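You operate a simulated robot arm through the tools that you are given. There is no shell and no other tool. Be economical: measure what you need, move in short steps, check, and stop when the job is done.

Carry out the task below with a simulated robot arm. There is one attempt and no reset: what you move stays moved.

TASK
Put the chives and the thyme back in the herb carousel.
Fine: a bay each; finish with the empty bay in the gap.

It is judged by the outcome, as a careful person would: the job done as asked, and still so three seconds after it is handed in. It fails if anything else is knocked over, pushed out of place, dropped, spilled or broken.

THE ROBOT
A 7-joint arm with a two-finger parallel gripper, fixed in place. Base frame: the origin is at the foot of the arm, x ahead of it, y to its left, z up; the work surface is at about z = 0. Lengths are in m, angles in rad, forces in N, time in s.
With the tool pointing down near the work surface it reaches from about 0.24 to 0.62 m from the base axis. Its first joint turns from -1.152 to 1.152 rad. Payload 2.6 kg.
Tool frame: the origin (TCP) lies between the finger pads and is the grasp point; the fingertips stand 0.03 m ahead of it; z points along the fingers, y is the line along which they close. The gripper opens to 0.094 m. The fingers are 0.028 m wide and 0.01 m thick; the gripper's body (0.05 by 0.096 m) begins 0.055 m behind the TCP.
Orientation is told as [roll, pitch, yaw] about the base's x, y, z axes, in that order, counted from this pose: with the fingers straight down and closing along the base's y, the tool's x points along the base's -x, its y along +y and its z along -z.

THE INTERFACE
- The arm moves only by the tool play_rows. Its argument "motion" is a list of rows, each an object of numbers (a shift or turn left out is 0, a gripper value left out holds the last): "x", "y", "z": the shift along the tool's x, y, z in m; "ax", "ay", "az": the turn, a rotation vector about the tool's x, y, z in rad. In form: [{"x": .., "y": .., "z": .., "ax": .., "ay": .., "az": ..}, ...]. A call has 1 to 20 rows; each row is the pose to reach, as a shift and turn from the pose commanded when the call began, along the tool's axes at that moment. "grip" is the finger opening in m, from 0 to 0.094, set as the call begins (left out, the last holds). A row lasts 0.2 s, in which the tool goes at most 0.05 m and 0.15 rad; a call with a longer step from one row to the next is refused whole, and so is a gripper value outside its range. A pose out of reach is approached as far as the arm can. The call stops where the force on the tool passes 70 N (or 10 N more than at its start, if that is more) or the arm is blocked; 0.2 s more then pass. The fingers move at their own pace (about 0.072 m/s each) and stop on an object; they squeeze with about 27 N. The grip force told is the motor's: it shows also when the fingers shut on nothing. Time passes only in rows, and 0.2 s behind the last, so rows that repeat a pose let the fingers close. It gives the time, the measured TCP pose, the force on the tool (base axes), the opening and the grip force at its end, in the units of the frame above (readings bear some noise).
- Cameras (640 x 400 px; columns grow to the right, rows downward): "scene" is fixed at [0.0427, 0.4323, 0.5787]; the picture's right is [-0.74, -0.67, 0.00], its down [-0.29, 0.32, -0.90] and it looks along [0.60, -0.67, -0.43] (base axes); focal length 312 px, centre (320, 200). "wrist" rides on the gripper at [-0.037, 0, -0.058] in the tool frame; the picture's right is [0.00, -1.00, 0.00], its down [0.97, 0.00, -0.24] and it looks along [0.24, 0.00, 0.97] (tool axes); focal length 218 px, centre (320, 200).
- capture(camera): a new picture of that camera. No time passes.
- locate(camera, pixels): for up to 12 pixels [column, row] of the newest picture of that camera ("zoom" is the newest enlarged one), the place [x, y, z] in the base frame of the surface seen there, good to about 0.003 m. No time passes.
- inspect(camera, box): a new picture of the part [left, top, right, bottom] of that camera's present view, enlarged. No time passes.
- sign_off(): hands the job in; it is judged then, once.

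Work in short steps. Measure before you move; look again where a grasp or a placing could have gone wrong, and mend it. You have 80 turns and 46 pictures in all, the two below and enlarged ones among them. Open the gripper and draw the arm clear of the work before you hand the job in, unless the task says otherwise; then end with one line.

The tools are called by a JSON object that holds its "op" and its "data". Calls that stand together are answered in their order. play_rows: Moves the arm, as the interface text tells. Its arguments: {"type":"object","properties":{"motion":{"type":"array","items":{"type":"object","properties":{"x":{"type":"number"},"y":{"type":"number"},"z":{"type":"number"},"ax":{"type":"number"},"ay":{"type":"number"},"az":{"type":"number"}}}},"grip":{"type":"number"}},"required":["motion"]} The other tools are called the same way: capture (camera) takes a picture; locate (camera, pixels) gives the place of the surface under pixels of a picture; inspect (camera, box) takes an enlarged picture of a part of a camera's view; sign_off () hands the job in.

At the start:

```text
clock: 0.0
tcp_pos: [0.3531, -0.0709, 0.4082]
orientation: [-0.001, -0.002, 0.0]
wrist_force: [0.6, 0.2, -0.5]
finger_gap: 0.0943
finger_force: 0.1
```

scene: 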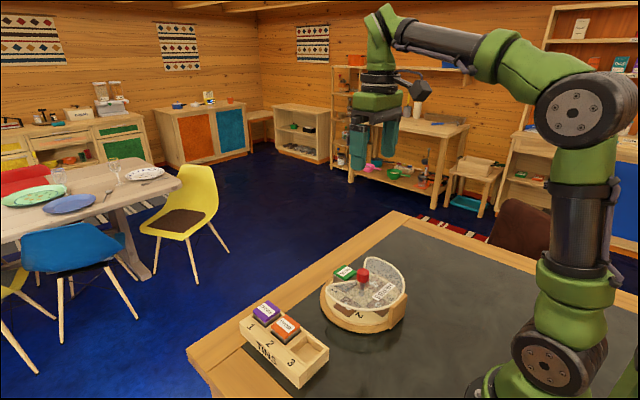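
wrist: 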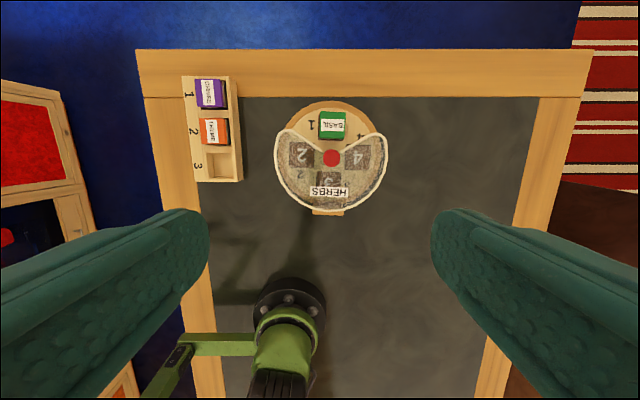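

I'll look closely at the carousel and tray first.

{"op": "inspect", "data": {"camera": "scene", "box": [220, 240, 430, 390]}}

{"op": "inspect", "data": {"camera": "wrist", "box": [160, 60, 410, 230]}}

```text
2.67 times, centred on (325, 315) of scene
```

zoom: 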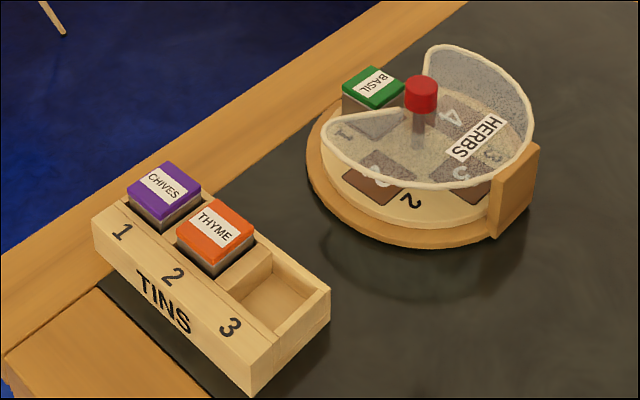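

```text
2.35 times, centred on (285, 145) of wrist
```

zoom: 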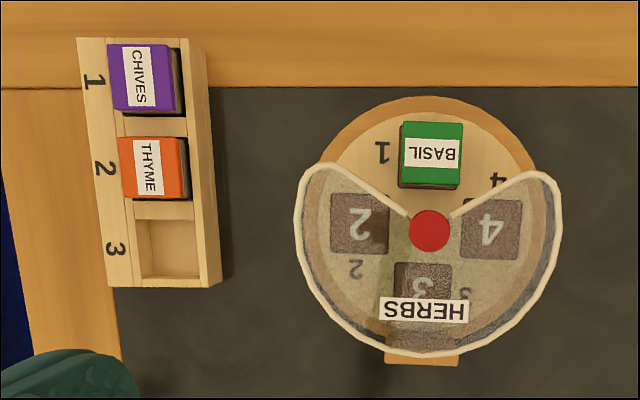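

{"op": "locate", "data": {"camera": "zoom", "pixels": [[140, 77], [155, 168], [165, 245], [432, 155], [430, 230], [360, 222], [490, 230], [423, 285], [345, 150], [430, 105], [200, 60], [425, 360]]}}

{"op": "locate", "data": {"camera": "scene", "pixels": [[363, 272], [344, 273], [264, 312], [286, 329], [316, 345], [362, 311], [372, 324], [340, 322], [410, 295], [384, 262]]}}

```text
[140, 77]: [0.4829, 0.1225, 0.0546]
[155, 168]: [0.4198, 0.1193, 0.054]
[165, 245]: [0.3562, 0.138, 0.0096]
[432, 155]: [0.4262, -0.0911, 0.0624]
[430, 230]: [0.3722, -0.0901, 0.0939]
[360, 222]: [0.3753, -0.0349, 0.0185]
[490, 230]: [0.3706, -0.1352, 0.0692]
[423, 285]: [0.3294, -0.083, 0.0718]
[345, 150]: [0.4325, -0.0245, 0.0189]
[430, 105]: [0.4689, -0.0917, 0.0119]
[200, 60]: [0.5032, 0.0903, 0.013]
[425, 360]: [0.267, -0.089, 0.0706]
```

```text
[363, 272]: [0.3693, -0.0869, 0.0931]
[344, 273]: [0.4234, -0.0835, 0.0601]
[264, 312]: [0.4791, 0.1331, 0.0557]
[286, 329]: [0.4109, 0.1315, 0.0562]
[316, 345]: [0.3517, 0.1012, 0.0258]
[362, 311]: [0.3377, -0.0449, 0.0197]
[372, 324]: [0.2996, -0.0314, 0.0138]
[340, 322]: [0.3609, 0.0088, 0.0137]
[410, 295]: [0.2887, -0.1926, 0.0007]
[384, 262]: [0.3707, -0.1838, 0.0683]
```

The carousel's disc is centred at about (0.371,-0.089) with the red knob's top at z≈0.094 and the cover at ≈0.071; the cover's gap faces +x and holds basil. I move above the knob, pre-turned by -45°, and refine.

{"op": "play_rows", "data": {"motion": [{"x": -0.003, "y": -0.003, "z": 0.03, "az": -0.13}, {"x": -0.006, "y": -0.006, "z": 0.06, "az": -0.26}, {"x": -0.009, "y": -0.009, "z": 0.09, "az": -0.39}, {"x": -0.012, "y": -0.012, "z": 0.12, "az": -0.52}, {"x": -0.015, "y": -0.015, "z": 0.15, "az": -0.65}, {"x": -0.018, "y": -0.018, "z": 0.18, "az": -0.785}, {"x": -0.018, "y": -0.018, "z": 0.208, "az": -0.785}], "grip": 0.06}}

{"op": "capture", "data": {"camera": "wrist"}}

{"op": "inspect", "data": {"camera": "scene", "box": [220, 240, 430, 390]}}

```text
clock: 1.6
tcp_pos: [0.3736, -0.0904, 0.1976]
orientation: [-0.001, 0.0, 0.785]
wrist_force: [0.3, 0.5, 0.0]
finger_gap: 0.0602
finger_force: 0.0
```

```text
41 pictures are left
```

wrist: 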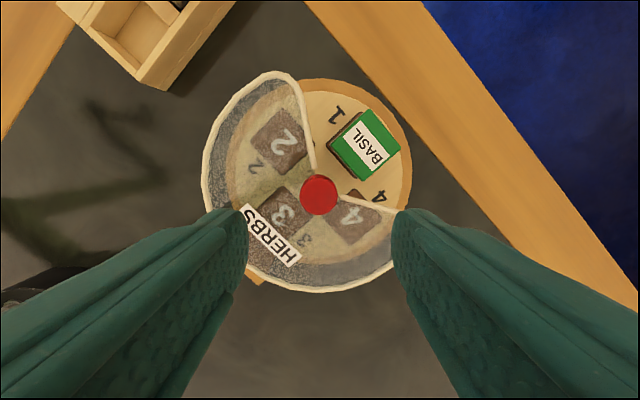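

```text
2.67 times, centred on (325, 315) of scene
```

zoom: 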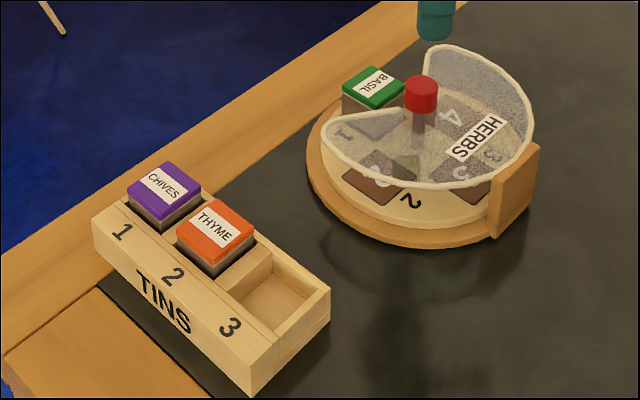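

{"op": "locate", "data": {"camera": "wrist", "pixels": [[304, 195], [332, 195], [319, 182], [319, 208], [365, 143], [290, 140], [240, 170], [280, 80]]}}

```text
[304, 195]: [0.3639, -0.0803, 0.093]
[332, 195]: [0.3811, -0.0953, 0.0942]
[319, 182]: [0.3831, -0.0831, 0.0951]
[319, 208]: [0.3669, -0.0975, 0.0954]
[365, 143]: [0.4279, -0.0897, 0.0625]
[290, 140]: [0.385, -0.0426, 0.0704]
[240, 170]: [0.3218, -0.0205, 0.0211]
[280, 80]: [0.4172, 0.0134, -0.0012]
```

The knob centre (319,195) is at (0.373,-0.089), right under the TCP. I descend so the tips are at z≈0.08 and close.

{"op": "play_rows", "data": {"motion": [{"z": 0.03}, {"z": 0.06}, {"z": 0.08}, {"z": 0.087}]}}

{"op": "play_rows", "data": {"motion": [{"z": 0}, {"z": 0}, {"z": 0}], "grip": 0.0}}

```text
clock: 2.6
tcp_pos: [0.3722, -0.0901, 0.1148]
orientation: [0.0, -0.003, 0.782]
wrist_force: [0.8, 0.2, 0.3]
finger_gap: 0.0598
finger_force: 0.0
```

```text
clock: 3.4
tcp_pos: [0.3736, -0.0887, 0.1133]
orientation: [0.001, 0.0, 0.783]
wrist_force: [-2.9, 2.1, -0.7]
finger_gap: 0.0289
finger_force: 27.1
```

Gripping the knob (gap 0.029). I try a small turn to see what moves.

{"op": "play_rows", "data": {"motion": [{"az": 0.1}, {"az": 0.2}, {"az": 0.3}]}}

{"op": "inspect", "data": {"camera": "scene", "box": [220, 240, 430, 390]}}

```text
clock: 4.2
tcp_pos: [0.3725, -0.0899, 0.1149]
orientation: [0.0, -0.001, 0.484]
wrist_force: [-6.6, 0.1, 9.2]
finger_gap: 0.0287
finger_force: 27.3
```

```text
2.67 times, centred on (325, 315) of scene
```

zoom: 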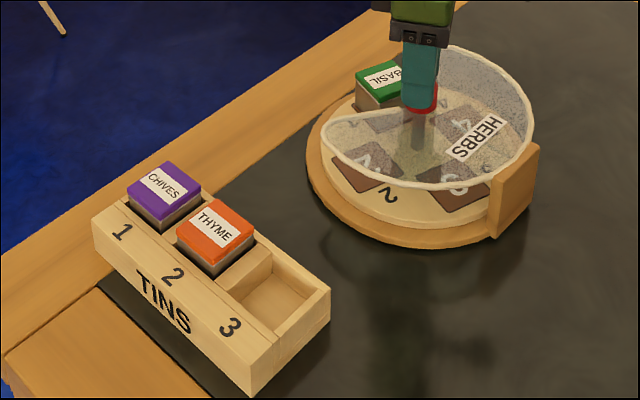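

The knob turns the disc (basil moved clockwise). I finish the quarter turn.

{"op": "play_rows", "data": {"motion": [{"az": 0.13}, {"az": 0.26}, {"az": 0.39}, {"az": 0.52}, {"az": 0.65}, {"az": 0.78}, {"az": 0.91}, {"az": 1.04}, {"az": 1.17}, {"az": 1.271}, {"az": 1.271}]}}

{"op": "inspect", "data": {"camera": "scene", "box": [220, 240, 430, 390]}}

```text
clock: 6.6
tcp_pos: [0.373, -0.0884, 0.1128]
orientation: [-0.003, 0.0, -0.79]
wrist_force: [-0.3, -19.9, 12.1]
finger_gap: 0.029
finger_force: 26.6
```

```text
2.67 times, centred on (325, 315) of scene
```

zoom: 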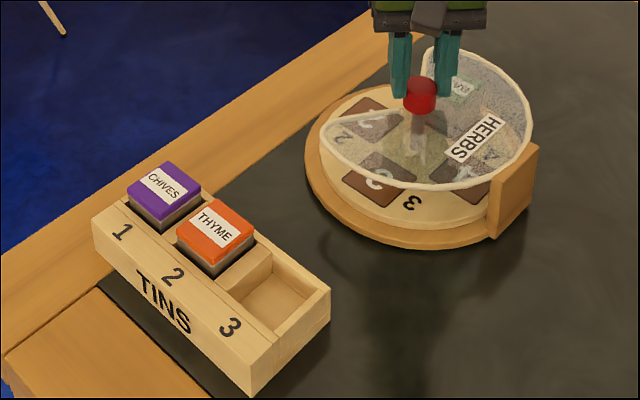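

Bay 2 appears in the gap. I release, rise and look from above (turning back to yaw 0).

{"op": "play_rows", "data": {"motion": [{"z": 0}, {"z": 0}], "grip": 0.06}}

{"op": "play_rows", "data": {"motion": [{"z": -0.03}, {"z": -0.06, "az": -0.13}, {"z": -0.09, "az": -0.26}, {"z": -0.12, "az": -0.39}, {"z": -0.15, "az": -0.52}, {"z": -0.15, "az": -0.65}, {"z": -0.15, "az": -0.785}, {"z": -0.15, "az": -0.785}]}}

{"op": "capture", "data": {"camera": "wrist"}}

```text
clock: 7.2
tcp_pos: [0.3717, -0.0873, 0.112]
orientation: [-0.001, 0.001, -0.785]
wrist_force: [0.0, -0.2, -0.2]
finger_gap: 0.0598
finger_force: 0.0
```

```text
clock: 9.0
tcp_pos: [0.3712, -0.0904, 0.2633]
orientation: [-0.001, 0.001, 0.003]
wrist_force: [0.2, 0.0, 0.3]
finger_gap: 0.0601
finger_force: 0.0
```

```text
37 pictures are left
```

wrist: 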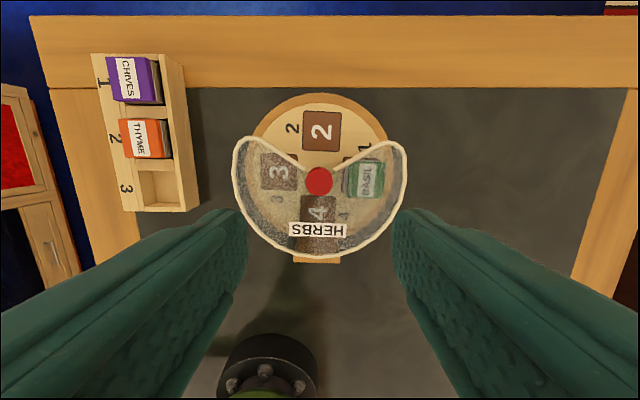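

Bay 2 sits in the gap at (321,130). I measure its corners and the tins.

{"op": "inspect", "data": {"camera": "wrist", "box": [230, 80, 410, 190]}}

{"op": "locate", "data": {"camera": "zoom", "pixels": [[262, 113], [390, 118], [386, 252], [256, 248], [325, 180], [316, 355]]}}

{"op": "locate", "data": {"camera": "wrist", "pixels": [[110, 60], [150, 56], [158, 98], [116, 101], [122, 122], [163, 118], [169, 153], [128, 157], [155, 109], [170, 80], [106, 110], [160, 188]]}}

```text
3.56 times, centred on (320, 135) of wrist
```

zoom: 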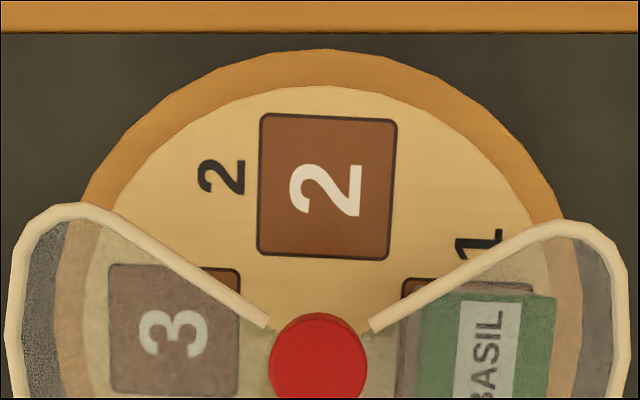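

```text
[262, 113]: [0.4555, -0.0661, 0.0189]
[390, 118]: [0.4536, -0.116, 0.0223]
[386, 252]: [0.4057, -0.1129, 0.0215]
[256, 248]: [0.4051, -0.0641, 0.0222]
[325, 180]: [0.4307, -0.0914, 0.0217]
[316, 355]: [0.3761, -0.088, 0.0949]
```

```text
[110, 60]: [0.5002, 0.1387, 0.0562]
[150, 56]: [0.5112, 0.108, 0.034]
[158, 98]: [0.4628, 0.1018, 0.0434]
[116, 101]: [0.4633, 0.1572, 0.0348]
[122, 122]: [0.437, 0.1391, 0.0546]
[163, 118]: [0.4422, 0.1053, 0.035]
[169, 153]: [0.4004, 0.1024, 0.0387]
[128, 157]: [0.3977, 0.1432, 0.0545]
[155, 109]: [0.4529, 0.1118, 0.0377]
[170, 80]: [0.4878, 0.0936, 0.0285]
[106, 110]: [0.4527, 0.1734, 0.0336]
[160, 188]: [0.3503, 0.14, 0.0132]
```

Bay 2's centre is about (0.430,-0.090). Now I hover over the tins to measure their pose.

{"op": "play_rows", "data": {"motion": [{"x": -0.016, "y": 0.042}, {"x": -0.032, "y": 0.084}, {"x": -0.048, "y": 0.126}, {"x": -0.064, "y": 0.168}, {"x": -0.079, "y": 0.212}, {"x": -0.079, "y": 0.212}], "grip": 0.08}}

{"op": "inspect", "data": {"camera": "wrist", "box": [220, 90, 420, 290]}}

```text
clock: 10.4
tcp_pos: [0.4513, 0.1255, 0.2637]
orientation: [-0.001, -0.003, -0.002]
wrist_force: [0.7, -0.2, -0.7]
finger_gap: 0.0802
finger_force: 0.1
```

```text
2.00 times, centred on (320, 190) of wrist
```

zoom: 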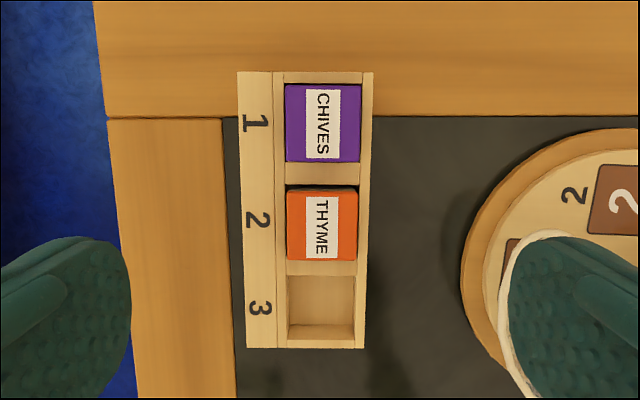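

{"op": "locate", "data": {"camera": "zoom", "pixels": [[287, 87], [358, 88], [358, 159], [288, 159], [289, 194], [356, 195], [355, 257], [290, 257], [367, 120], [280, 120], [320, 172], [260, 170]]}}

```text
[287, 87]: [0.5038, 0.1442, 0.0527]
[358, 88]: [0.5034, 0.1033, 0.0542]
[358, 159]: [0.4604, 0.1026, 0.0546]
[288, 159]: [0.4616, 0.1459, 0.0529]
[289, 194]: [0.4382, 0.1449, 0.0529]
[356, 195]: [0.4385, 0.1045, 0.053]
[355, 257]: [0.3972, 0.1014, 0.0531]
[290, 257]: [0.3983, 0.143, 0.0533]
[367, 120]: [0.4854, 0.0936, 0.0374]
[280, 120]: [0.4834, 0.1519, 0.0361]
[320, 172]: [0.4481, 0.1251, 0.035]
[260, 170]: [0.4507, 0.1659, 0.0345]
```

Chives top is centred at (0.4825,0.124), top z≈0.054, rack rim 0.036. I descend with tips at ~0.040 and grasp chives.

{"op": "play_rows", "data": {"motion": [{"x": -0.016, "z": 0.045}, {"x": -0.032, "z": 0.09}, {"x": -0.032, "z": 0.135}, {"x": -0.032, "z": 0.17}, {"x": -0.032, "z": 0.185}, {"x": -0.032, "z": 0.193}], "grip": 0.08}}

{"op": "play_rows", "data": {"motion": [{"z": 0}, {"z": 0}, {"z": 0}], "grip": 0.0}}

```text
clock: 11.8
tcp_pos: [0.4838, 0.1228, 0.0688]
orientation: [0.0, -0.002, -0.001]
wrist_force: [-0.7, -0.5, 0.3]
finger_gap: 0.0798
finger_force: 0.1
```

```text
clock: 12.6
tcp_pos: [0.4836, 0.1235, 0.0697]
orientation: [-0.001, -0.001, -0.001]
wrist_force: [1.0, -0.2, 0.0]
finger_gap: 0.0442
finger_force: 27.0
```

Chives held (gap 0.044). Lift, and carry to above bay 2 at (0.429,-0.0905), turning 0.04 to match the bay's slight angle.

{"op": "play_rows", "data": {"motion": [{"z": -0.03}, {"z": -0.07}, {"z": -0.11}, {"x": 0.012, "y": -0.04, "z": -0.11}, {"x": 0.024, "y": -0.08, "z": -0.11}, {"x": 0.036, "y": -0.12, "z": -0.11}, {"x": 0.048, "y": -0.16, "z": -0.11, "az": 0.02}, {"x": 0.0545, "y": -0.2, "z": -0.11, "az": 0.04}, {"x": 0.0545, "y": -0.214, "z": -0.11, "az": 0.04}, {"x": 0.0545, "y": -0.214, "z": -0.11, "az": 0.04}]}}

{"op": "capture", "data": {"camera": "wrist"}}

{"op": "inspect", "data": {"camera": "scene", "box": [220, 240, 430, 390]}}

```text
clock: 14.8
tcp_pos: [0.4328, -0.0932, 0.1829]
orientation: [0.0, -0.001, -0.041]
wrist_force: [-0.4, -0.4, -1.5]
finger_gap: 0.0444
finger_force: 27.0
```

```text
34 pictures are left
```

wrist: 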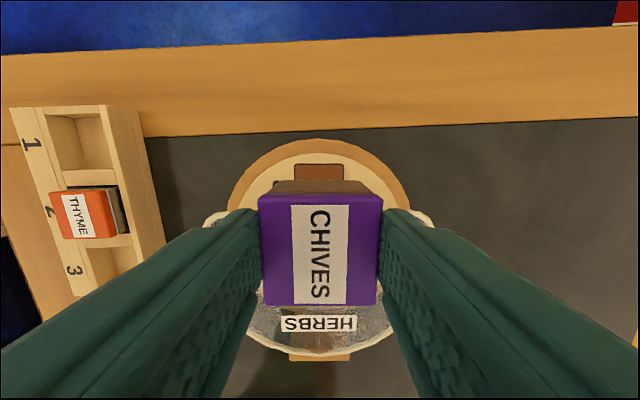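

```text
2.67 times, centred on (325, 315) of scene
```

zoom: 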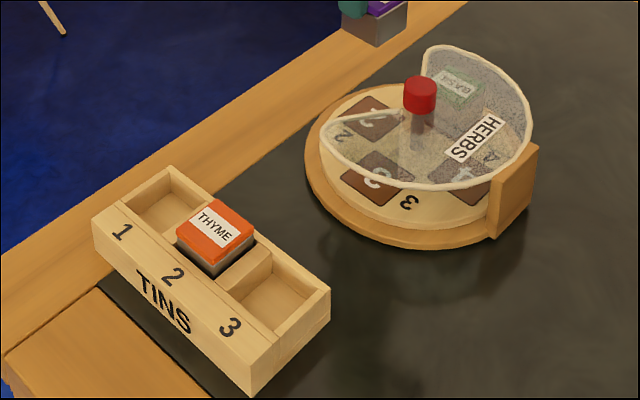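

Descending in stages above bay 2.

{"op": "play_rows", "data": {"motion": [{"z": 0.04}, {"z": 0.075}, {"z": 0.085}, {"z": 0.085}]}}

{"op": "inspect", "data": {"camera": "scene", "box": [300, 230, 430, 330]}}

```text
clock: 15.8
tcp_pos: [0.4323, -0.0921, 0.0966]
orientation: [0.0, -0.002, -0.043]
wrist_force: [0.1, -0.2, -0.5]
finger_gap: 0.0443
finger_force: 27.1
```

```text
4.00 times, centred on (365, 280) of scene
```

zoom: 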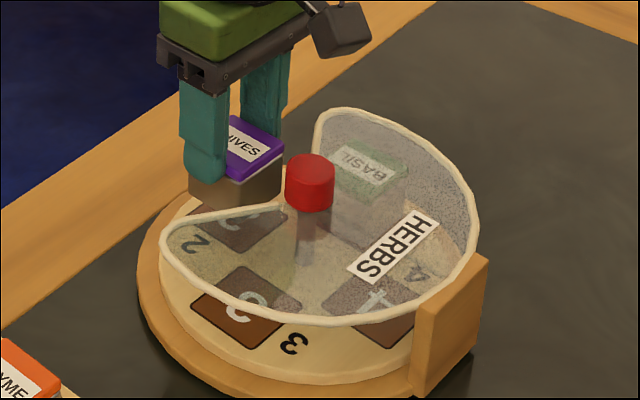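

{"op": "play_rows", "data": {"motion": [{"x": 0.0025, "y": 0.001, "z": 0.008}, {"x": 0.0025, "y": 0.001, "z": 0.013}, {"x": 0.0025, "y": 0.001, "z": 0.0165}, {"x": 0.0025, "y": 0.001, "z": 0.0165}]}}

{"op": "inspect", "data": {"camera": "scene", "box": [300, 230, 430, 330]}}

```text
clock: 16.8
tcp_pos: [0.4273, -0.0905, 0.0785]
orientation: [0.0, -0.001, -0.042]
wrist_force: [0.0, 0.0, 0.0]
finger_gap: 0.0439
finger_force: 26.9
```

```text
4.00 times, centred on (365, 280) of scene
```

zoom: 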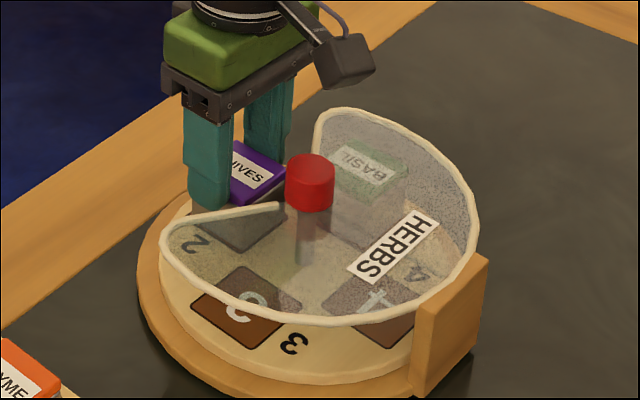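

No contact yet; lowering by millimetres.

{"op": "play_rows", "data": {"motion": [{"z": 0.001}, {"z": 0.002}, {"z": 0.002}]}}

```text
clock: 17.6
tcp_pos: [0.4298, -0.0895, 0.0778]
orientation: [0.001, -0.003, -0.042]
wrist_force: [-0.1, 2.3, 11.5]
finger_gap: 0.0443
finger_force: 27.2
```

Contact (11 N upward). I release modestly, rise, and look.

{"op": "play_rows", "data": {"motion": [{"z": 0}, {"z": 0}], "grip": 0.062}}

{"op": "play_rows", "data": {"motion": [{"z": -0.02}, {"z": -0.05}, {"z": -0.09}, {"z": -0.13}, {"z": -0.17, "az": -0.04}, {"z": -0.187, "x": 0.03, "az": -0.04}, {"z": -0.187, "x": 0.055, "az": -0.04}, {"z": -0.187, "x": 0.055, "az": -0.04}]}}

{"op": "inspect", "data": {"camera": "wrist", "box": [220, 70, 420, 270]}}

```text
clock: 18.2
tcp_pos: [0.4269, -0.0896, 0.0767]
orientation: [0.0, 0.001, -0.042]
wrist_force: [0.7, 0.4, -0.3]
finger_gap: 0.0622
finger_force: 0.0
```

```text
clock: 20.0
tcp_pos: [0.3718, -0.0872, 0.2628]
orientation: [0.0, 0.001, -0.003]
wrist_force: [0.0, 0.0, -0.1]
finger_gap: 0.0619
finger_force: 0.0
```

```text
2.00 times, centred on (320, 170) of wrist
```

zoom: 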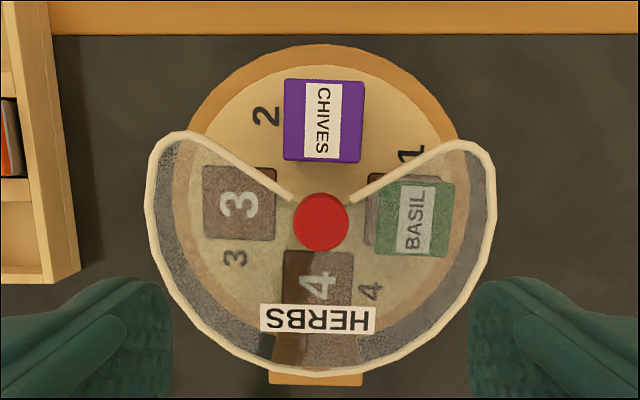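

Chives sits squarely on bay 2. Next I return to the knob for another quarter turn (~1.53 rad, correcting the small overshoot).

{"op": "play_rows", "data": {"motion": [{"x": -0.001, "y": -0.0015, "z": 0.02, "az": -0.13}, {"x": -0.001, "y": -0.0015, "z": 0.04, "az": -0.26}, {"x": -0.001, "y": -0.0015, "z": 0.06, "az": -0.39}, {"x": -0.001, "y": -0.0015, "z": 0.08, "az": -0.52}, {"x": -0.001, "y": -0.0015, "z": 0.1, "az": -0.65}, {"x": -0.001, "y": -0.0015, "z": 0.12, "az": -0.785}, {"x": -0.001, "y": -0.0015, "z": 0.14, "az": -0.785}, {"x": -0.001, "y": -0.0015, "z": 0.15, "az": -0.785}], "grip": 0.06}}

{"op": "play_rows", "data": {"motion": [{"z": 0}, {"z": 0}, {"z": 0}], "grip": 0.0}}

{"op": "play_rows", "data": {"motion": [{"az": 0.06}, {"az": 0.18}, {"az": 0.3}, {"az": 0.42}, {"az": 0.54}, {"az": 0.66}, {"az": 0.78}, {"az": 0.9}, {"az": 1.02}, {"az": 1.14}, {"az": 1.26}, {"az": 1.38}, {"az": 1.48}, {"az": 1.53}, {"az": 1.53}]}}

{"op": "inspect", "data": {"camera": "scene", "box": [300, 230, 430, 330]}}

```text
clock: 21.8
tcp_pos: [0.3748, -0.089, 0.1131]
orientation: [-0.001, -0.001, 0.784]
wrist_force: [-0.6, 0.0, -0.6]
finger_gap: 0.06
finger_force: 0.0
```

```text
clock: 22.6
tcp_pos: [0.3736, -0.0899, 0.1123]
orientation: [-0.002, -0.001, 0.784]
wrist_force: [0.0, 0.2, -0.2]
finger_gap: 0.0288
finger_force: 27.4
```

```text
clock: 25.8
tcp_pos: [0.3739, -0.0886, 0.1143]
orientation: [0.001, 0.001, -0.747]
wrist_force: [-0.4, 0.8, -1.6]
finger_gap: 0.0287
finger_force: 26.7
```

```text
4.00 times, centred on (365, 280) of scene
```

zoom: 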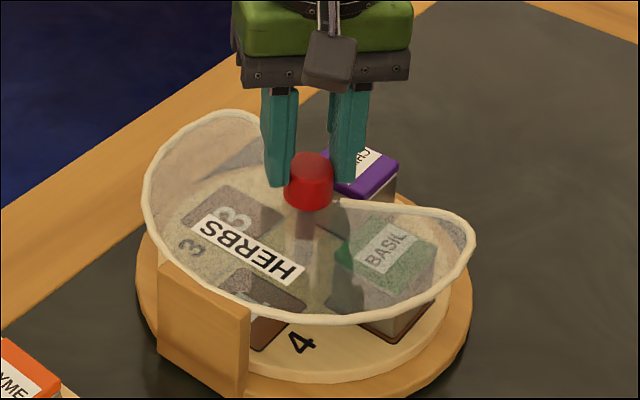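

The cover and its wooden block turned along with the disc this time: the gap now faces -y. Something blocked relative rotation. I release and look from above before doing anything else.

{"op": "play_rows", "data": {"motion": [{"z": 0}, {"z": 0}], "grip": 0.06}}

{"op": "play_rows", "data": {"motion": [{"z": -0.03}, {"z": -0.06, "az": -0.13}, {"z": -0.09, "az": -0.26}, {"z": -0.12, "az": -0.39}, {"z": -0.15, "az": -0.52}, {"z": -0.15, "az": -0.65}, {"z": -0.15, "az": -0.745}, {"z": -0.15, "az": -0.745}]}}

{"op": "inspect", "data": {"camera": "wrist", "box": [220, 70, 420, 270]}}

{"op": "inspect", "data": {"camera": "scene", "box": [300, 230, 430, 330]}}

```text
clock: 26.4
tcp_pos: [0.3727, -0.0886, 0.1141]
orientation: [0.002, -0.002, -0.747]
wrist_force: [0.3, 0.4, -0.3]
finger_gap: 0.0601
finger_force: 0.0
```

```text
clock: 28.2
tcp_pos: [0.3733, -0.0883, 0.2644]
orientation: [0.0, -0.001, 0.001]
wrist_force: [-0.2, 0.0, 0.1]
finger_gap: 0.0599
finger_force: 0.0
```

```text
2.00 times, centred on (320, 170) of wrist
```

zoom: 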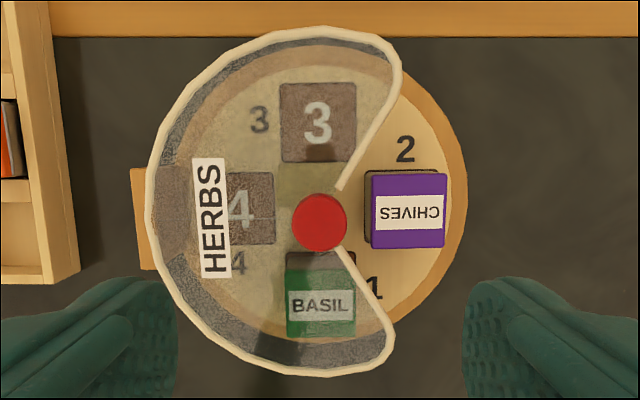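

```text
4.00 times, centred on (365, 280) of scene
```

zoom: 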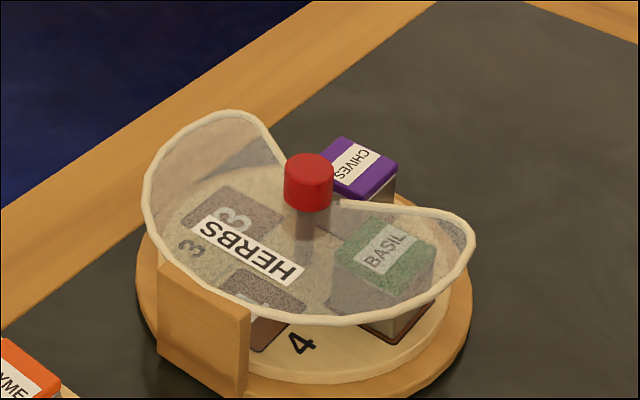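

Everything turned together from bay 2 on, so the disc seems to hit a stop clockwise (the 20 N seen at the first turn's end). I regrip the knob and try turning counter-clockwise a little.

{"op": "play_rows", "data": {"motion": [{"z": 0.02, "az": 0.13}, {"z": 0.04, "az": 0.26}, {"z": 0.06, "az": 0.39}, {"z": 0.08, "az": 0.52}, {"z": 0.1, "az": 0.65}, {"z": 0.12, "az": 0.785}, {"z": 0.14, "az": 0.785}, {"z": 0.15, "az": 0.785}], "grip": 0.06}}

{"op": "play_rows", "data": {"motion": [{"z": 0}, {"z": 0}, {"z": 0}], "grip": 0.0}}

{"op": "play_rows", "data": {"motion": [{"az": -0.06}, {"az": -0.18}, {"az": -0.3}, {"az": -0.4}]}}

{"op": "inspect", "data": {"camera": "scene", "box": [300, 230, 430, 330]}}

```text
clock: 30.0
tcp_pos: [0.3734, -0.0906, 0.1137]
orientation: [0.002, -0.001, -0.787]
wrist_force: [1.2, -0.8, 0.7]
finger_gap: 0.06
finger_force: 0.1
```

```text
clock: 30.8
tcp_pos: [0.3741, -0.0901, 0.114]
orientation: [0.0, 0.0, -0.786]
wrist_force: [2.8, 2.7, 0.0]
finger_gap: 0.0287
finger_force: 27.1
```

```text
clock: 31.8
tcp_pos: [0.3731, -0.0898, 0.1139]
orientation: [0.0, -0.002, -0.383]
wrist_force: [3.1, -1.7, -0.4]
finger_gap: 0.0287
finger_force: 28.0
```

```text
4.00 times, centred on (365, 280) of scene
```

zoom: 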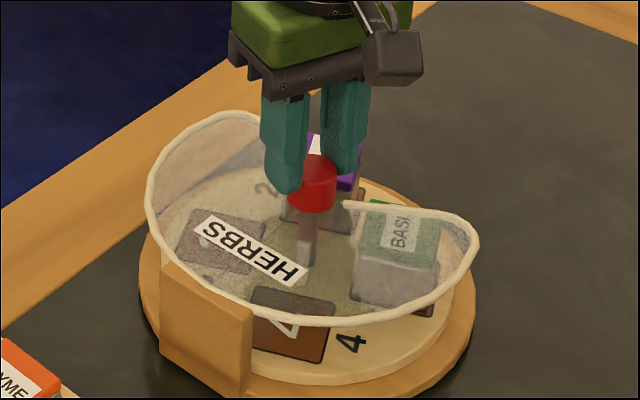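

Counter-clockwise, the disc turns freely in the base. I continue that way for the rest of the quarter turn, then regrip and turn another quarter to bring bay 4 to the gap.

{"op": "play_rows", "data": {"motion": [{"az": -0.12}, {"az": -0.24}, {"az": -0.36}, {"az": -0.48}, {"az": -0.6}, {"az": -0.72}, {"az": -0.84}, {"az": -0.96}, {"az": -1.08}, {"az": -1.15}, {"az": -1.17}, {"az": -1.17}]}}

{"op": "play_rows", "data": {"motion": [{"z": 0}, {"z": 0}, {"z": -0.03}, {"z": -0.04, "az": 0.13}, {"z": -0.04, "az": 0.26}, {"z": -0.04, "az": 0.39}, {"z": -0.04, "az": 0.52}, {"z": -0.04, "az": 0.65}, {"z": -0.04, "az": 0.785}, {"z": -0.04, "az": 0.92}, {"z": -0.04, "az": 1.05}, {"z": -0.04, "az": 1.18}, {"z": -0.04, "az": 1.31}, {"z": -0.04, "az": 1.44}, {"z": -0.04, "az": 1.57}, {"z": -0.02, "az": 1.57}, {"z": 0, "az": 1.57}], "grip": 0.06}}

{"op": "inspect", "data": {"camera": "scene", "box": [300, 230, 430, 330]}}

```text
clock: 34.4
tcp_pos: [0.3722, -0.0886, 0.1128]
orientation: [0.0, -0.004, 0.785]
wrist_force: [-6.4, 13.0, 19.4]
finger_gap: 0.0287
finger_force: 26.7
```

```text
clock: 38.0
tcp_pos: [0.3725, -0.088, 0.1143]
orientation: [0.002, -0.001, -0.787]
wrist_force: [-0.1, 0.4, -0.1]
finger_gap: 0.06
finger_force: 0.0
```

```text
4.00 times, centred on (365, 280) of scene
```

zoom: 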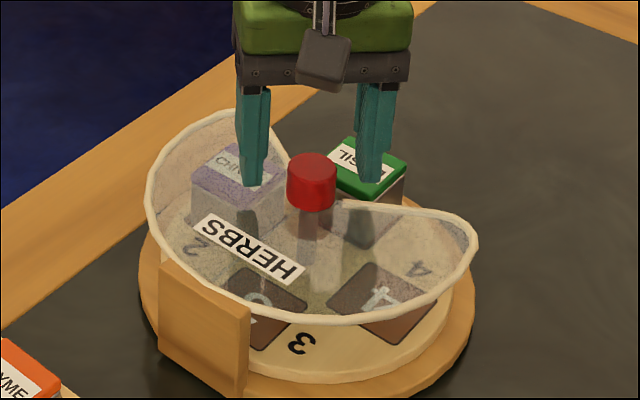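

Bay 1 is back in the gap relative to the cover. I grip and continue counter-clockwise a little, checking whether the base follows.

{"op": "play_rows", "data": {"motion": [{"z": 0}, {"z": 0}, {"z": 0}], "grip": 0.0}}

{"op": "play_rows", "data": {"motion": [{"az": -0.06}, {"az": -0.18}, {"az": -0.3}]}}

{"op": "inspect", "data": {"camera": "scene", "box": [300, 230, 430, 330]}}

```text
clock: 38.8
tcp_pos: [0.3722, -0.0878, 0.1141]
orientation: [-0.001, -0.001, -0.785]
wrist_force: [-0.7, -2.4, 0.0]
finger_gap: 0.0287
finger_force: 27.4
```

```text
clock: 39.6
tcp_pos: [0.3724, -0.0878, 0.1136]
orientation: [0.002, -0.001, -0.486]
wrist_force: [-6.1, 4.0, 2.2]
finger_gap: 0.0288
finger_force: 27.0
```

```text
4.00 times, centred on (365, 280) of scene
```

zoom: 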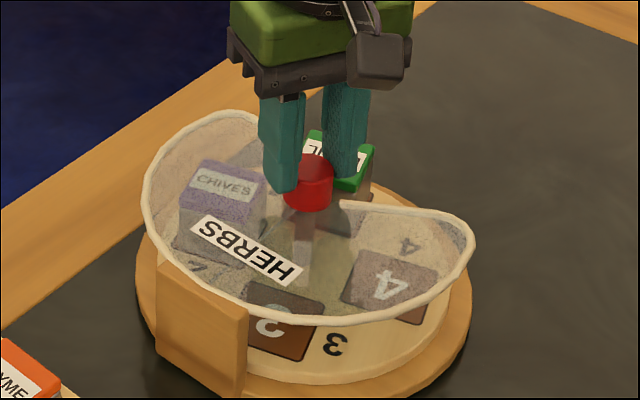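

The base stays. Continue the quarter turn.

{"op": "play_rows", "data": {"motion": [{"az": -0.12}, {"az": -0.24}, {"az": -0.36}, {"az": -0.48}, {"az": -0.6}, {"az": -0.72}, {"az": -0.84}, {"az": -0.96}, {"az": -1.08}, {"az": -1.18}, {"az": -1.27}, {"az": -1.27}]}}

{"op": "play_rows", "data": {"motion": [{"z": 0}, {"z": 0}, {"z": -0.03}, {"z": -0.06, "az": 0.13}, {"z": -0.09, "az": 0.26}, {"z": -0.12, "az": 0.39}, {"z": -0.15, "az": 0.52}, {"z": -0.15, "az": 0.65}, {"z": -0.15, "az": 0.785}, {"z": -0.15, "az": 0.785}], "grip": 0.06}}

{"op": "inspect", "data": {"camera": "wrist", "box": [220, 70, 420, 270]}}

```text
clock: 42.2
tcp_pos: [0.3715, -0.0898, 0.1137]
orientation: [0.001, 0.0, 0.786]
wrist_force: [-0.7, 0.3, -1.6]
finger_gap: 0.0289
finger_force: 26.8
```

```text
clock: 44.4
tcp_pos: [0.373, -0.0869, 0.2635]
orientation: [0.0, -0.001, -0.004]
wrist_force: [-0.4, -0.1, -0.1]
finger_gap: 0.06
finger_force: 0.0
```

```text
2.00 times, centred on (320, 170) of wrist
```

zoom: 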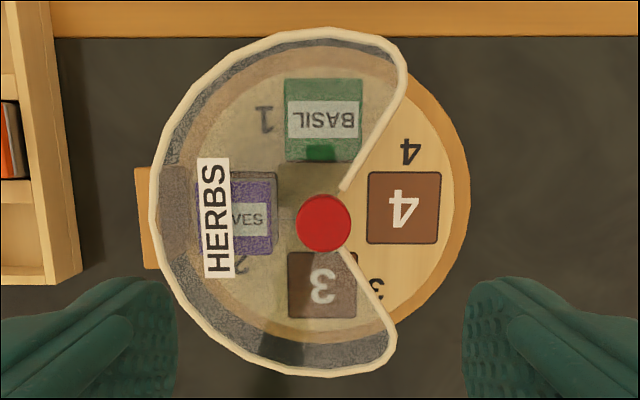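

Bay 4 is now open in the gap (facing -y), base unmoved since. I'll put thyme there: turn the tool by +1.57 so the fingers close along x, moving over the thyme tin at (0.418,0.1235).

{"op": "play_rows", "data": {"motion": [{"x": -0.004, "y": 0.018, "az": 0.131}, {"x": -0.008, "y": 0.035, "az": 0.262}, {"x": -0.012, "y": 0.053, "az": 0.393}, {"x": -0.015, "y": 0.071, "az": 0.524}, {"x": -0.019, "y": 0.088, "az": 0.655}, {"x": -0.023, "y": 0.106, "az": 0.785}, {"x": -0.027, "y": 0.124, "az": 0.916}, {"x": -0.031, "y": 0.141, "az": 1.047}, {"x": -0.035, "y": 0.159, "az": 1.178}, {"x": -0.038, "y": 0.177, "az": 1.309}, {"x": -0.042, "y": 0.194, "az": 1.44}, {"x": -0.046, "y": 0.212, "az": 1.571}, {"x": -0.046, "y": 0.212, "az": 1.571}], "grip": 0.075}}

{"op": "inspect", "data": {"camera": "wrist", "box": [220, 90, 420, 290]}}

```text
clock: 47.2
tcp_pos: [0.4192, 0.1243, 0.2636]
orientation: [0.001, -0.001, -1.574]
wrist_force: [-0.1, -0.3, -0.6]
finger_gap: 0.0749
finger_force: 0.2
```

```text
2.00 times, centred on (320, 190) of wrist
```

zoom: 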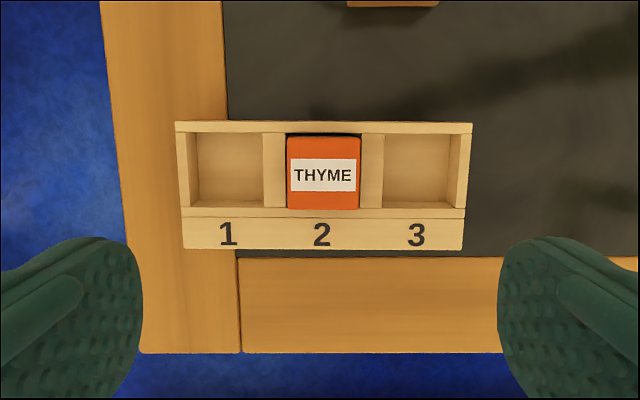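

Aligned. Descend and grasp thyme.

{"op": "play_rows", "data": {"motion": [{"z": 0.045}, {"z": 0.09}, {"z": 0.135}, {"z": 0.17}, {"z": 0.185}, {"z": 0.193}]}}

{"op": "play_rows", "data": {"motion": [{"z": 0}, {"z": 0}, {"z": 0}], "grip": 0.0}}

{"op": "inspect", "data": {"camera": "scene", "box": [200, 250, 360, 390]}}

{"op": "play_rows", "data": {"motion": [{"z": -0.03}, {"z": -0.07}, {"z": -0.11}, {"z": -0.11}]}}

```text
clock: 48.6
tcp_pos: [0.4192, 0.1244, 0.0709]
orientation: [0.003, 0.001, -1.575]
wrist_force: [0.2, 0.4, -0.7]
finger_gap: 0.0749
finger_force: 0.0
```

```text
clock: 49.4
tcp_pos: [0.4208, 0.1254, 0.0707]
orientation: [0.0, -0.001, -1.574]
wrist_force: [-0.1, 1.0, 0.7]
finger_gap: 0.0439
finger_force: 27.1
```

```text
2.86 times, centred on (280, 320) of scene
```

zoom: 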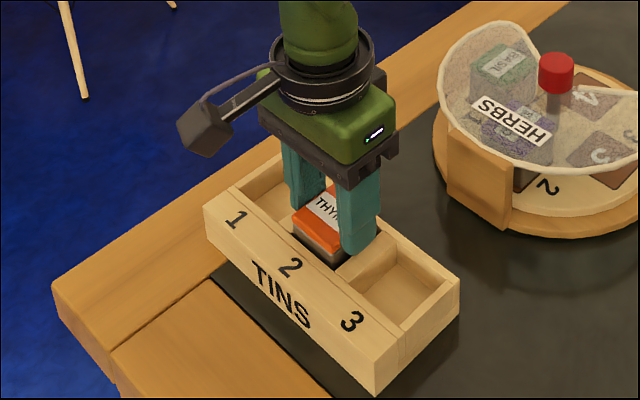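

```text
clock: 50.4
tcp_pos: [0.4184, 0.125, 0.1793]
orientation: [0.0, -0.001, -1.572]
wrist_force: [0.1, -0.3, -1.0]
finger_gap: 0.0439
finger_force: 27.1
```

Thyme held. Carry to above bay 4 at (0.373,-0.1455), raised an extra 2 cm over the knob.

{"op": "play_rows", "data": {"motion": [{"z": -0.02}, {"x": -0.04, "y": -0.007, "z": -0.02}, {"x": -0.08, "y": -0.014, "z": -0.02}, {"x": -0.12, "y": -0.021, "z": -0.02}, {"x": -0.16, "y": -0.028, "z": -0.02}, {"x": -0.2, "y": -0.035, "z": -0.02}, {"x": -0.24, "y": -0.042, "z": -0.02}, {"x": -0.27, "y": -0.0455, "z": -0.02}, {"x": -0.27, "y": -0.0455, "z": -0.02}, {"x": -0.27, "y": -0.0455, "z": 0.04}, {"x": -0.27, "y": -0.0455, "z": 0.08}, {"x": -0.27, "y": -0.0455, "z": 0.08}]}}

{"op": "inspect", "data": {"camera": "scene", "box": [300, 220, 430, 320]}}

{"op": "capture", "data": {"camera": "wrist"}}

```text
refused: row 10 steps farther than a row can; nothing moved
```

```text
4.00 times, centred on (365, 270) of scene
```

zoom: 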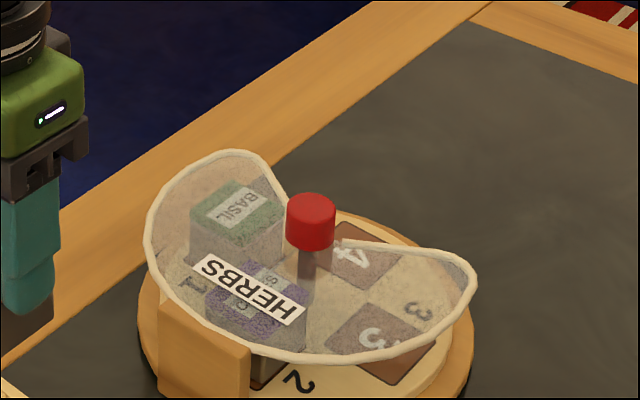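

```text
19 pictures are left
```

wrist: 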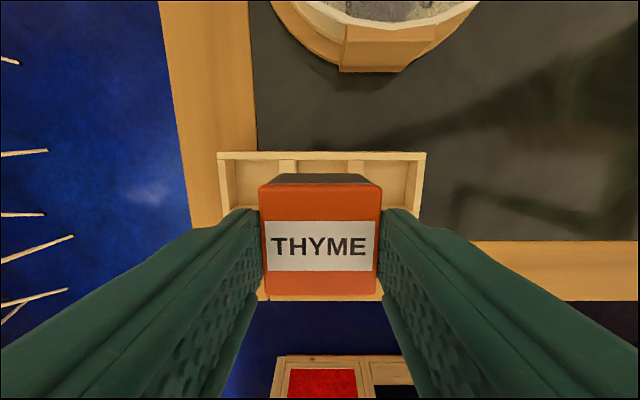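

Row spacing was too large; same motion with finer descent.

{"op": "play_rows", "data": {"motion": [{"z": -0.02}, {"x": -0.04, "y": -0.007, "z": -0.02}, {"x": -0.08, "y": -0.014, "z": -0.02}, {"x": -0.12, "y": -0.021, "z": -0.02}, {"x": -0.16, "y": -0.028, "z": -0.02}, {"x": -0.2, "y": -0.035, "z": -0.02}, {"x": -0.24, "y": -0.042, "z": -0.02}, {"x": -0.27, "y": -0.0455, "z": -0.02}, {"x": -0.27, "y": -0.0455, "z": -0.02}, {"x": -0.27, "y": -0.0455, "z": 0.02}, {"x": -0.27, "y": -0.0455, "z": 0.06}, {"x": -0.27, "y": -0.0455, "z": 0.08}, {"x": -0.27, "y": -0.0455, "z": 0.08}]}}

{"op": "inspect", "data": {"camera": "scene", "box": [300, 220, 430, 320]}}

{"op": "capture", "data": {"camera": "wrist"}}

```text
clock: 53.2
tcp_pos: [0.3745, -0.1469, 0.0994]
orientation: [0.002, -0.001, -1.572]
wrist_force: [0.2, 0.5, -0.9]
finger_gap: 0.044
finger_force: 27.0
```

```text
4.00 times, centred on (365, 270) of scene
```

zoom: 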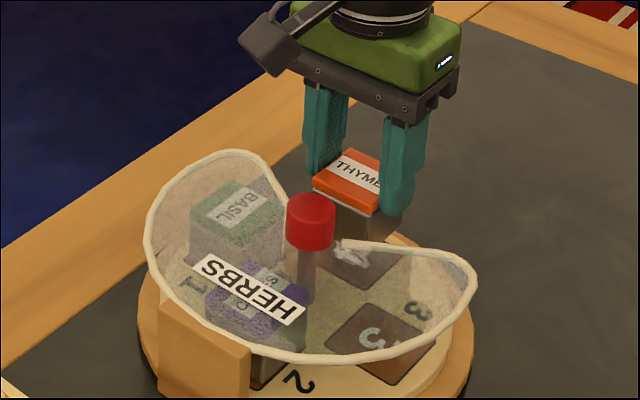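

```text
17 pictures are left
```

wrist: 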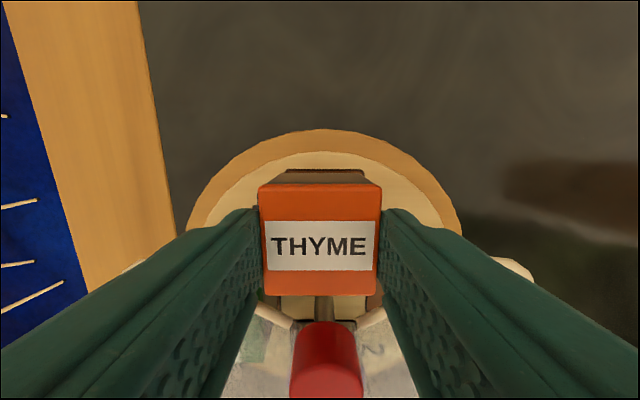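

Centred over bay 4. Lower gently to contact.

{"op": "play_rows", "data": {"motion": [{"z": 0.01}, {"z": 0.016}, {"z": 0.02}, {"z": 0.022}, {"z": 0.023}]}}

```text
clock: 54.4
tcp_pos: [0.373, -0.1482, 0.0797]
orientation: [0.005, -0.001, -1.57]
wrist_force: [-0.6, 0.5, 21.3]
finger_gap: 0.0444
finger_force: 26.8
```

Firm contact. Release, rise and view from above the knob.

{"op": "play_rows", "data": {"motion": [{"z": 0}, {"z": 0}], "grip": 0.062}}

{"op": "play_rows", "data": {"motion": [{"z": -0.02}, {"z": -0.05}, {"z": -0.09}, {"z": -0.13}, {"z": -0.17}, {"z": -0.187, "x": 0.03}, {"z": -0.187, "x": 0.058}, {"z": -0.187, "x": 0.058}]}}

{"op": "inspect", "data": {"camera": "wrist", "box": [220, 70, 420, 270]}}

```text
clock: 55.0
tcp_pos: [0.373, -0.1468, 0.0763]
orientation: [0.001, -0.001, -1.571]
wrist_force: [0.1, 0.7, 0.0]
finger_gap: 0.062
finger_force: 0.0
```

```text
clock: 56.8
tcp_pos: [0.3736, -0.0876, 0.2622]
orientation: [0.003, 0.0, -1.573]
wrist_force: [-0.1, -1.5, 0.5]
finger_gap: 0.0617
finger_force: 0.0
```

```text
2.00 times, centred on (320, 170) of wrist
```

zoom: 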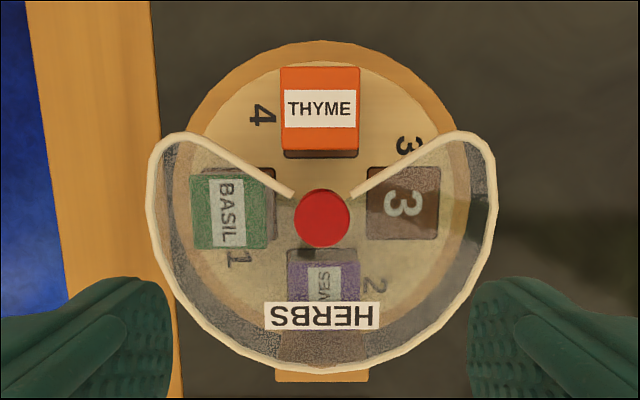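

Thyme looks slightly outward. I measure its top and the bay.

{"op": "locate", "data": {"camera": "zoom", "pixels": [[284, 71], [356, 71], [356, 147], [284, 147], [320, 155], [320, 108], [320, 217], [228, 205], [245, 215]]}}

```text
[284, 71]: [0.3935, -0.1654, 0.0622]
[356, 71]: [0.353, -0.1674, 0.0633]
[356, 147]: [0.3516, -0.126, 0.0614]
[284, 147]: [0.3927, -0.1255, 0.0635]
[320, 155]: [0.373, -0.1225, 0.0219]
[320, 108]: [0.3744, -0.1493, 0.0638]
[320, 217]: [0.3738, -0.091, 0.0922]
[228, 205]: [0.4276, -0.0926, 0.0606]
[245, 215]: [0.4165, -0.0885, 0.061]
```

Thyme is centred at (0.373,-0.146), radius 0.057: well in bay 4. Now grip the knob at this yaw and turn counter-clockwise to bring bay 3 (empty) to the gap, checking partway.

{"op": "play_rows", "data": {"motion": [{"z": 0.04}, {"z": 0.08}, {"z": 0.12}, {"z": 0.14}, {"z": 0.149}], "grip": 0.06}}

{"op": "play_rows", "data": {"motion": [{"z": 0}, {"z": 0}, {"z": 0}], "grip": 0.0}}

{"op": "play_rows", "data": {"motion": [{"az": -0.06}, {"az": -0.18}, {"az": -0.3}, {"az": -0.42}, {"az": -0.5}]}}

{"op": "inspect", "data": {"camera": "scene", "box": [300, 220, 430, 320]}}

```text
clock: 58.0
tcp_pos: [0.3727, -0.0855, 0.1157]
orientation: [0.002, 0.0, -1.573]
wrist_force: [0.6, 0.4, 0.5]
finger_gap: 0.0599
finger_force: 0.0
```

```text
clock: 58.8
tcp_pos: [0.3721, -0.0867, 0.1155]
orientation: [-0.001, 0.0, -1.573]
wrist_force: [-2.0, -0.8, 0.4]
finger_gap: 0.0294
finger_force: 27.1
```

```text
clock: 60.0
tcp_pos: [0.3734, -0.0878, 0.1147]
orientation: [0.0, -0.002, -1.072]
wrist_force: [-7.5, 1.8, 1.3]
finger_gap: 0.0292
finger_force: 26.7
```

```text
4.00 times, centred on (365, 270) of scene
```

zoom: 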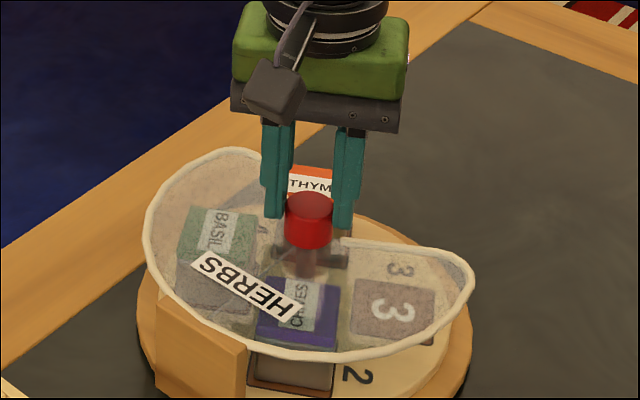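

The disc turns, base still. Finish the quarter turn.

{"op": "play_rows", "data": {"motion": [{"az": -0.12}, {"az": -0.24}, {"az": -0.36}, {"az": -0.48}, {"az": -0.6}, {"az": -0.72}, {"az": -0.84}, {"az": -0.96}, {"az": -1.04}, {"az": -1.07}, {"az": -1.07}]}}

{"op": "inspect", "data": {"camera": "scene", "box": [300, 220, 430, 320]}}

```text
clock: 62.4
tcp_pos: [0.3728, -0.0893, 0.117]
orientation: [-0.001, 0.0, -0.001]
wrist_force: [0.1, -0.6, -1.6]
finger_gap: 0.0293
finger_force: 27.0
```

```text
4.00 times, centred on (365, 270) of scene
```

zoom: 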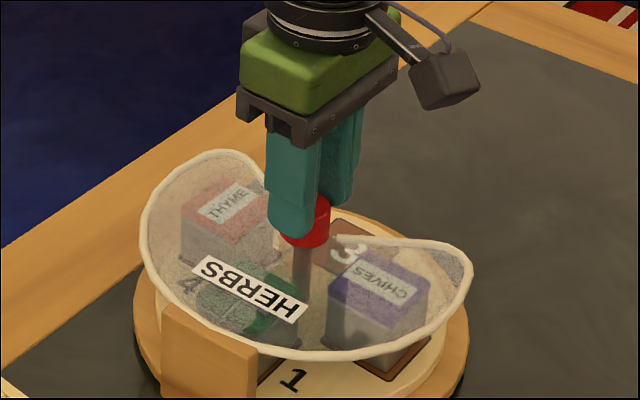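

Bay 3 is in the gap. The block shifted slightly near the end, suggesting the counter-clockwise stop is reached; turning on should bring the cover back to its original heading. I try a small further turn.

{"op": "play_rows", "data": {"motion": [{"az": -0.06}, {"az": -0.16}, {"az": -0.26}, {"az": -0.36}, {"az": -0.4}]}}

{"op": "inspect", "data": {"camera": "scene", "box": [300, 220, 430, 320]}}

```text
clock: 63.6
tcp_pos: [0.3741, -0.0876, 0.1138]
orientation: [0.001, -0.002, 0.4]
wrist_force: [-0.6, 0.3, -0.4]
finger_gap: 0.0293
finger_force: 26.8
```

```text
4.00 times, centred on (365, 270) of scene
```

zoom: 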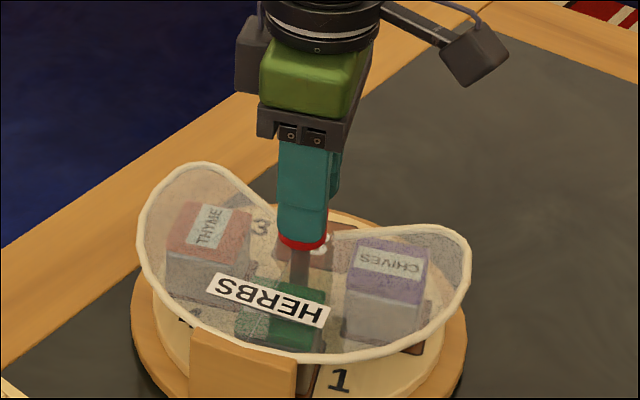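

The base now follows, back toward its original heading. Continue about 1.0 rad, then check from above.

{"op": "play_rows", "data": {"motion": [{"az": -0.06}, {"az": -0.16}, {"az": -0.26}, {"az": -0.36}, {"az": -0.46}, {"az": -0.56}, {"az": -0.66}, {"az": -0.76}, {"az": -0.86}, {"az": -0.94}, {"az": -1.0}, {"az": -1.0}]}}

{"op": "play_rows", "data": {"motion": [{"z": 0}, {"z": 0}, {"z": -0.03}, {"z": -0.06, "az": 0.13}, {"z": -0.09, "az": 0.26}, {"z": -0.12, "az": 0.39}, {"z": -0.15, "az": 0.52}, {"z": -0.15, "az": 0.65}, {"z": -0.15, "az": 0.78}, {"z": -0.15, "az": 0.91}, {"z": -0.15, "az": 1.04}, {"z": -0.15, "az": 1.17}, {"z": -0.15, "az": 1.3}, {"z": -0.15, "az": 1.4}, {"z": -0.15, "az": 1.4}], "grip": 0.06}}

{"op": "inspect", "data": {"camera": "wrist", "box": [220, 70, 420, 270]}}

```text
clock: 66.2
tcp_pos: [0.3741, -0.0884, 0.1155]
orientation: [0.002, -0.001, 1.4]
wrist_force: [0.2, -0.4, -2.1]
finger_gap: 0.0289
finger_force: 27.2
```

```text
clock: 69.4
tcp_pos: [0.3726, -0.0887, 0.2677]
orientation: [-0.001, 0.0, -0.003]
wrist_force: [-0.9, 0.3, -0.3]
finger_gap: 0.0602
finger_force: 0.0
```

```text
2.00 times, centred on (320, 170) of wrist
```

zoom: 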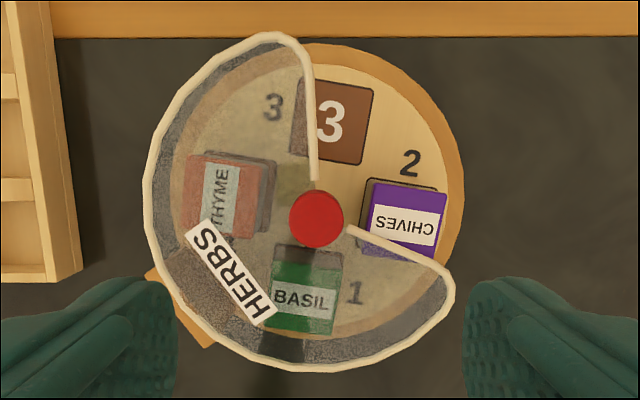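

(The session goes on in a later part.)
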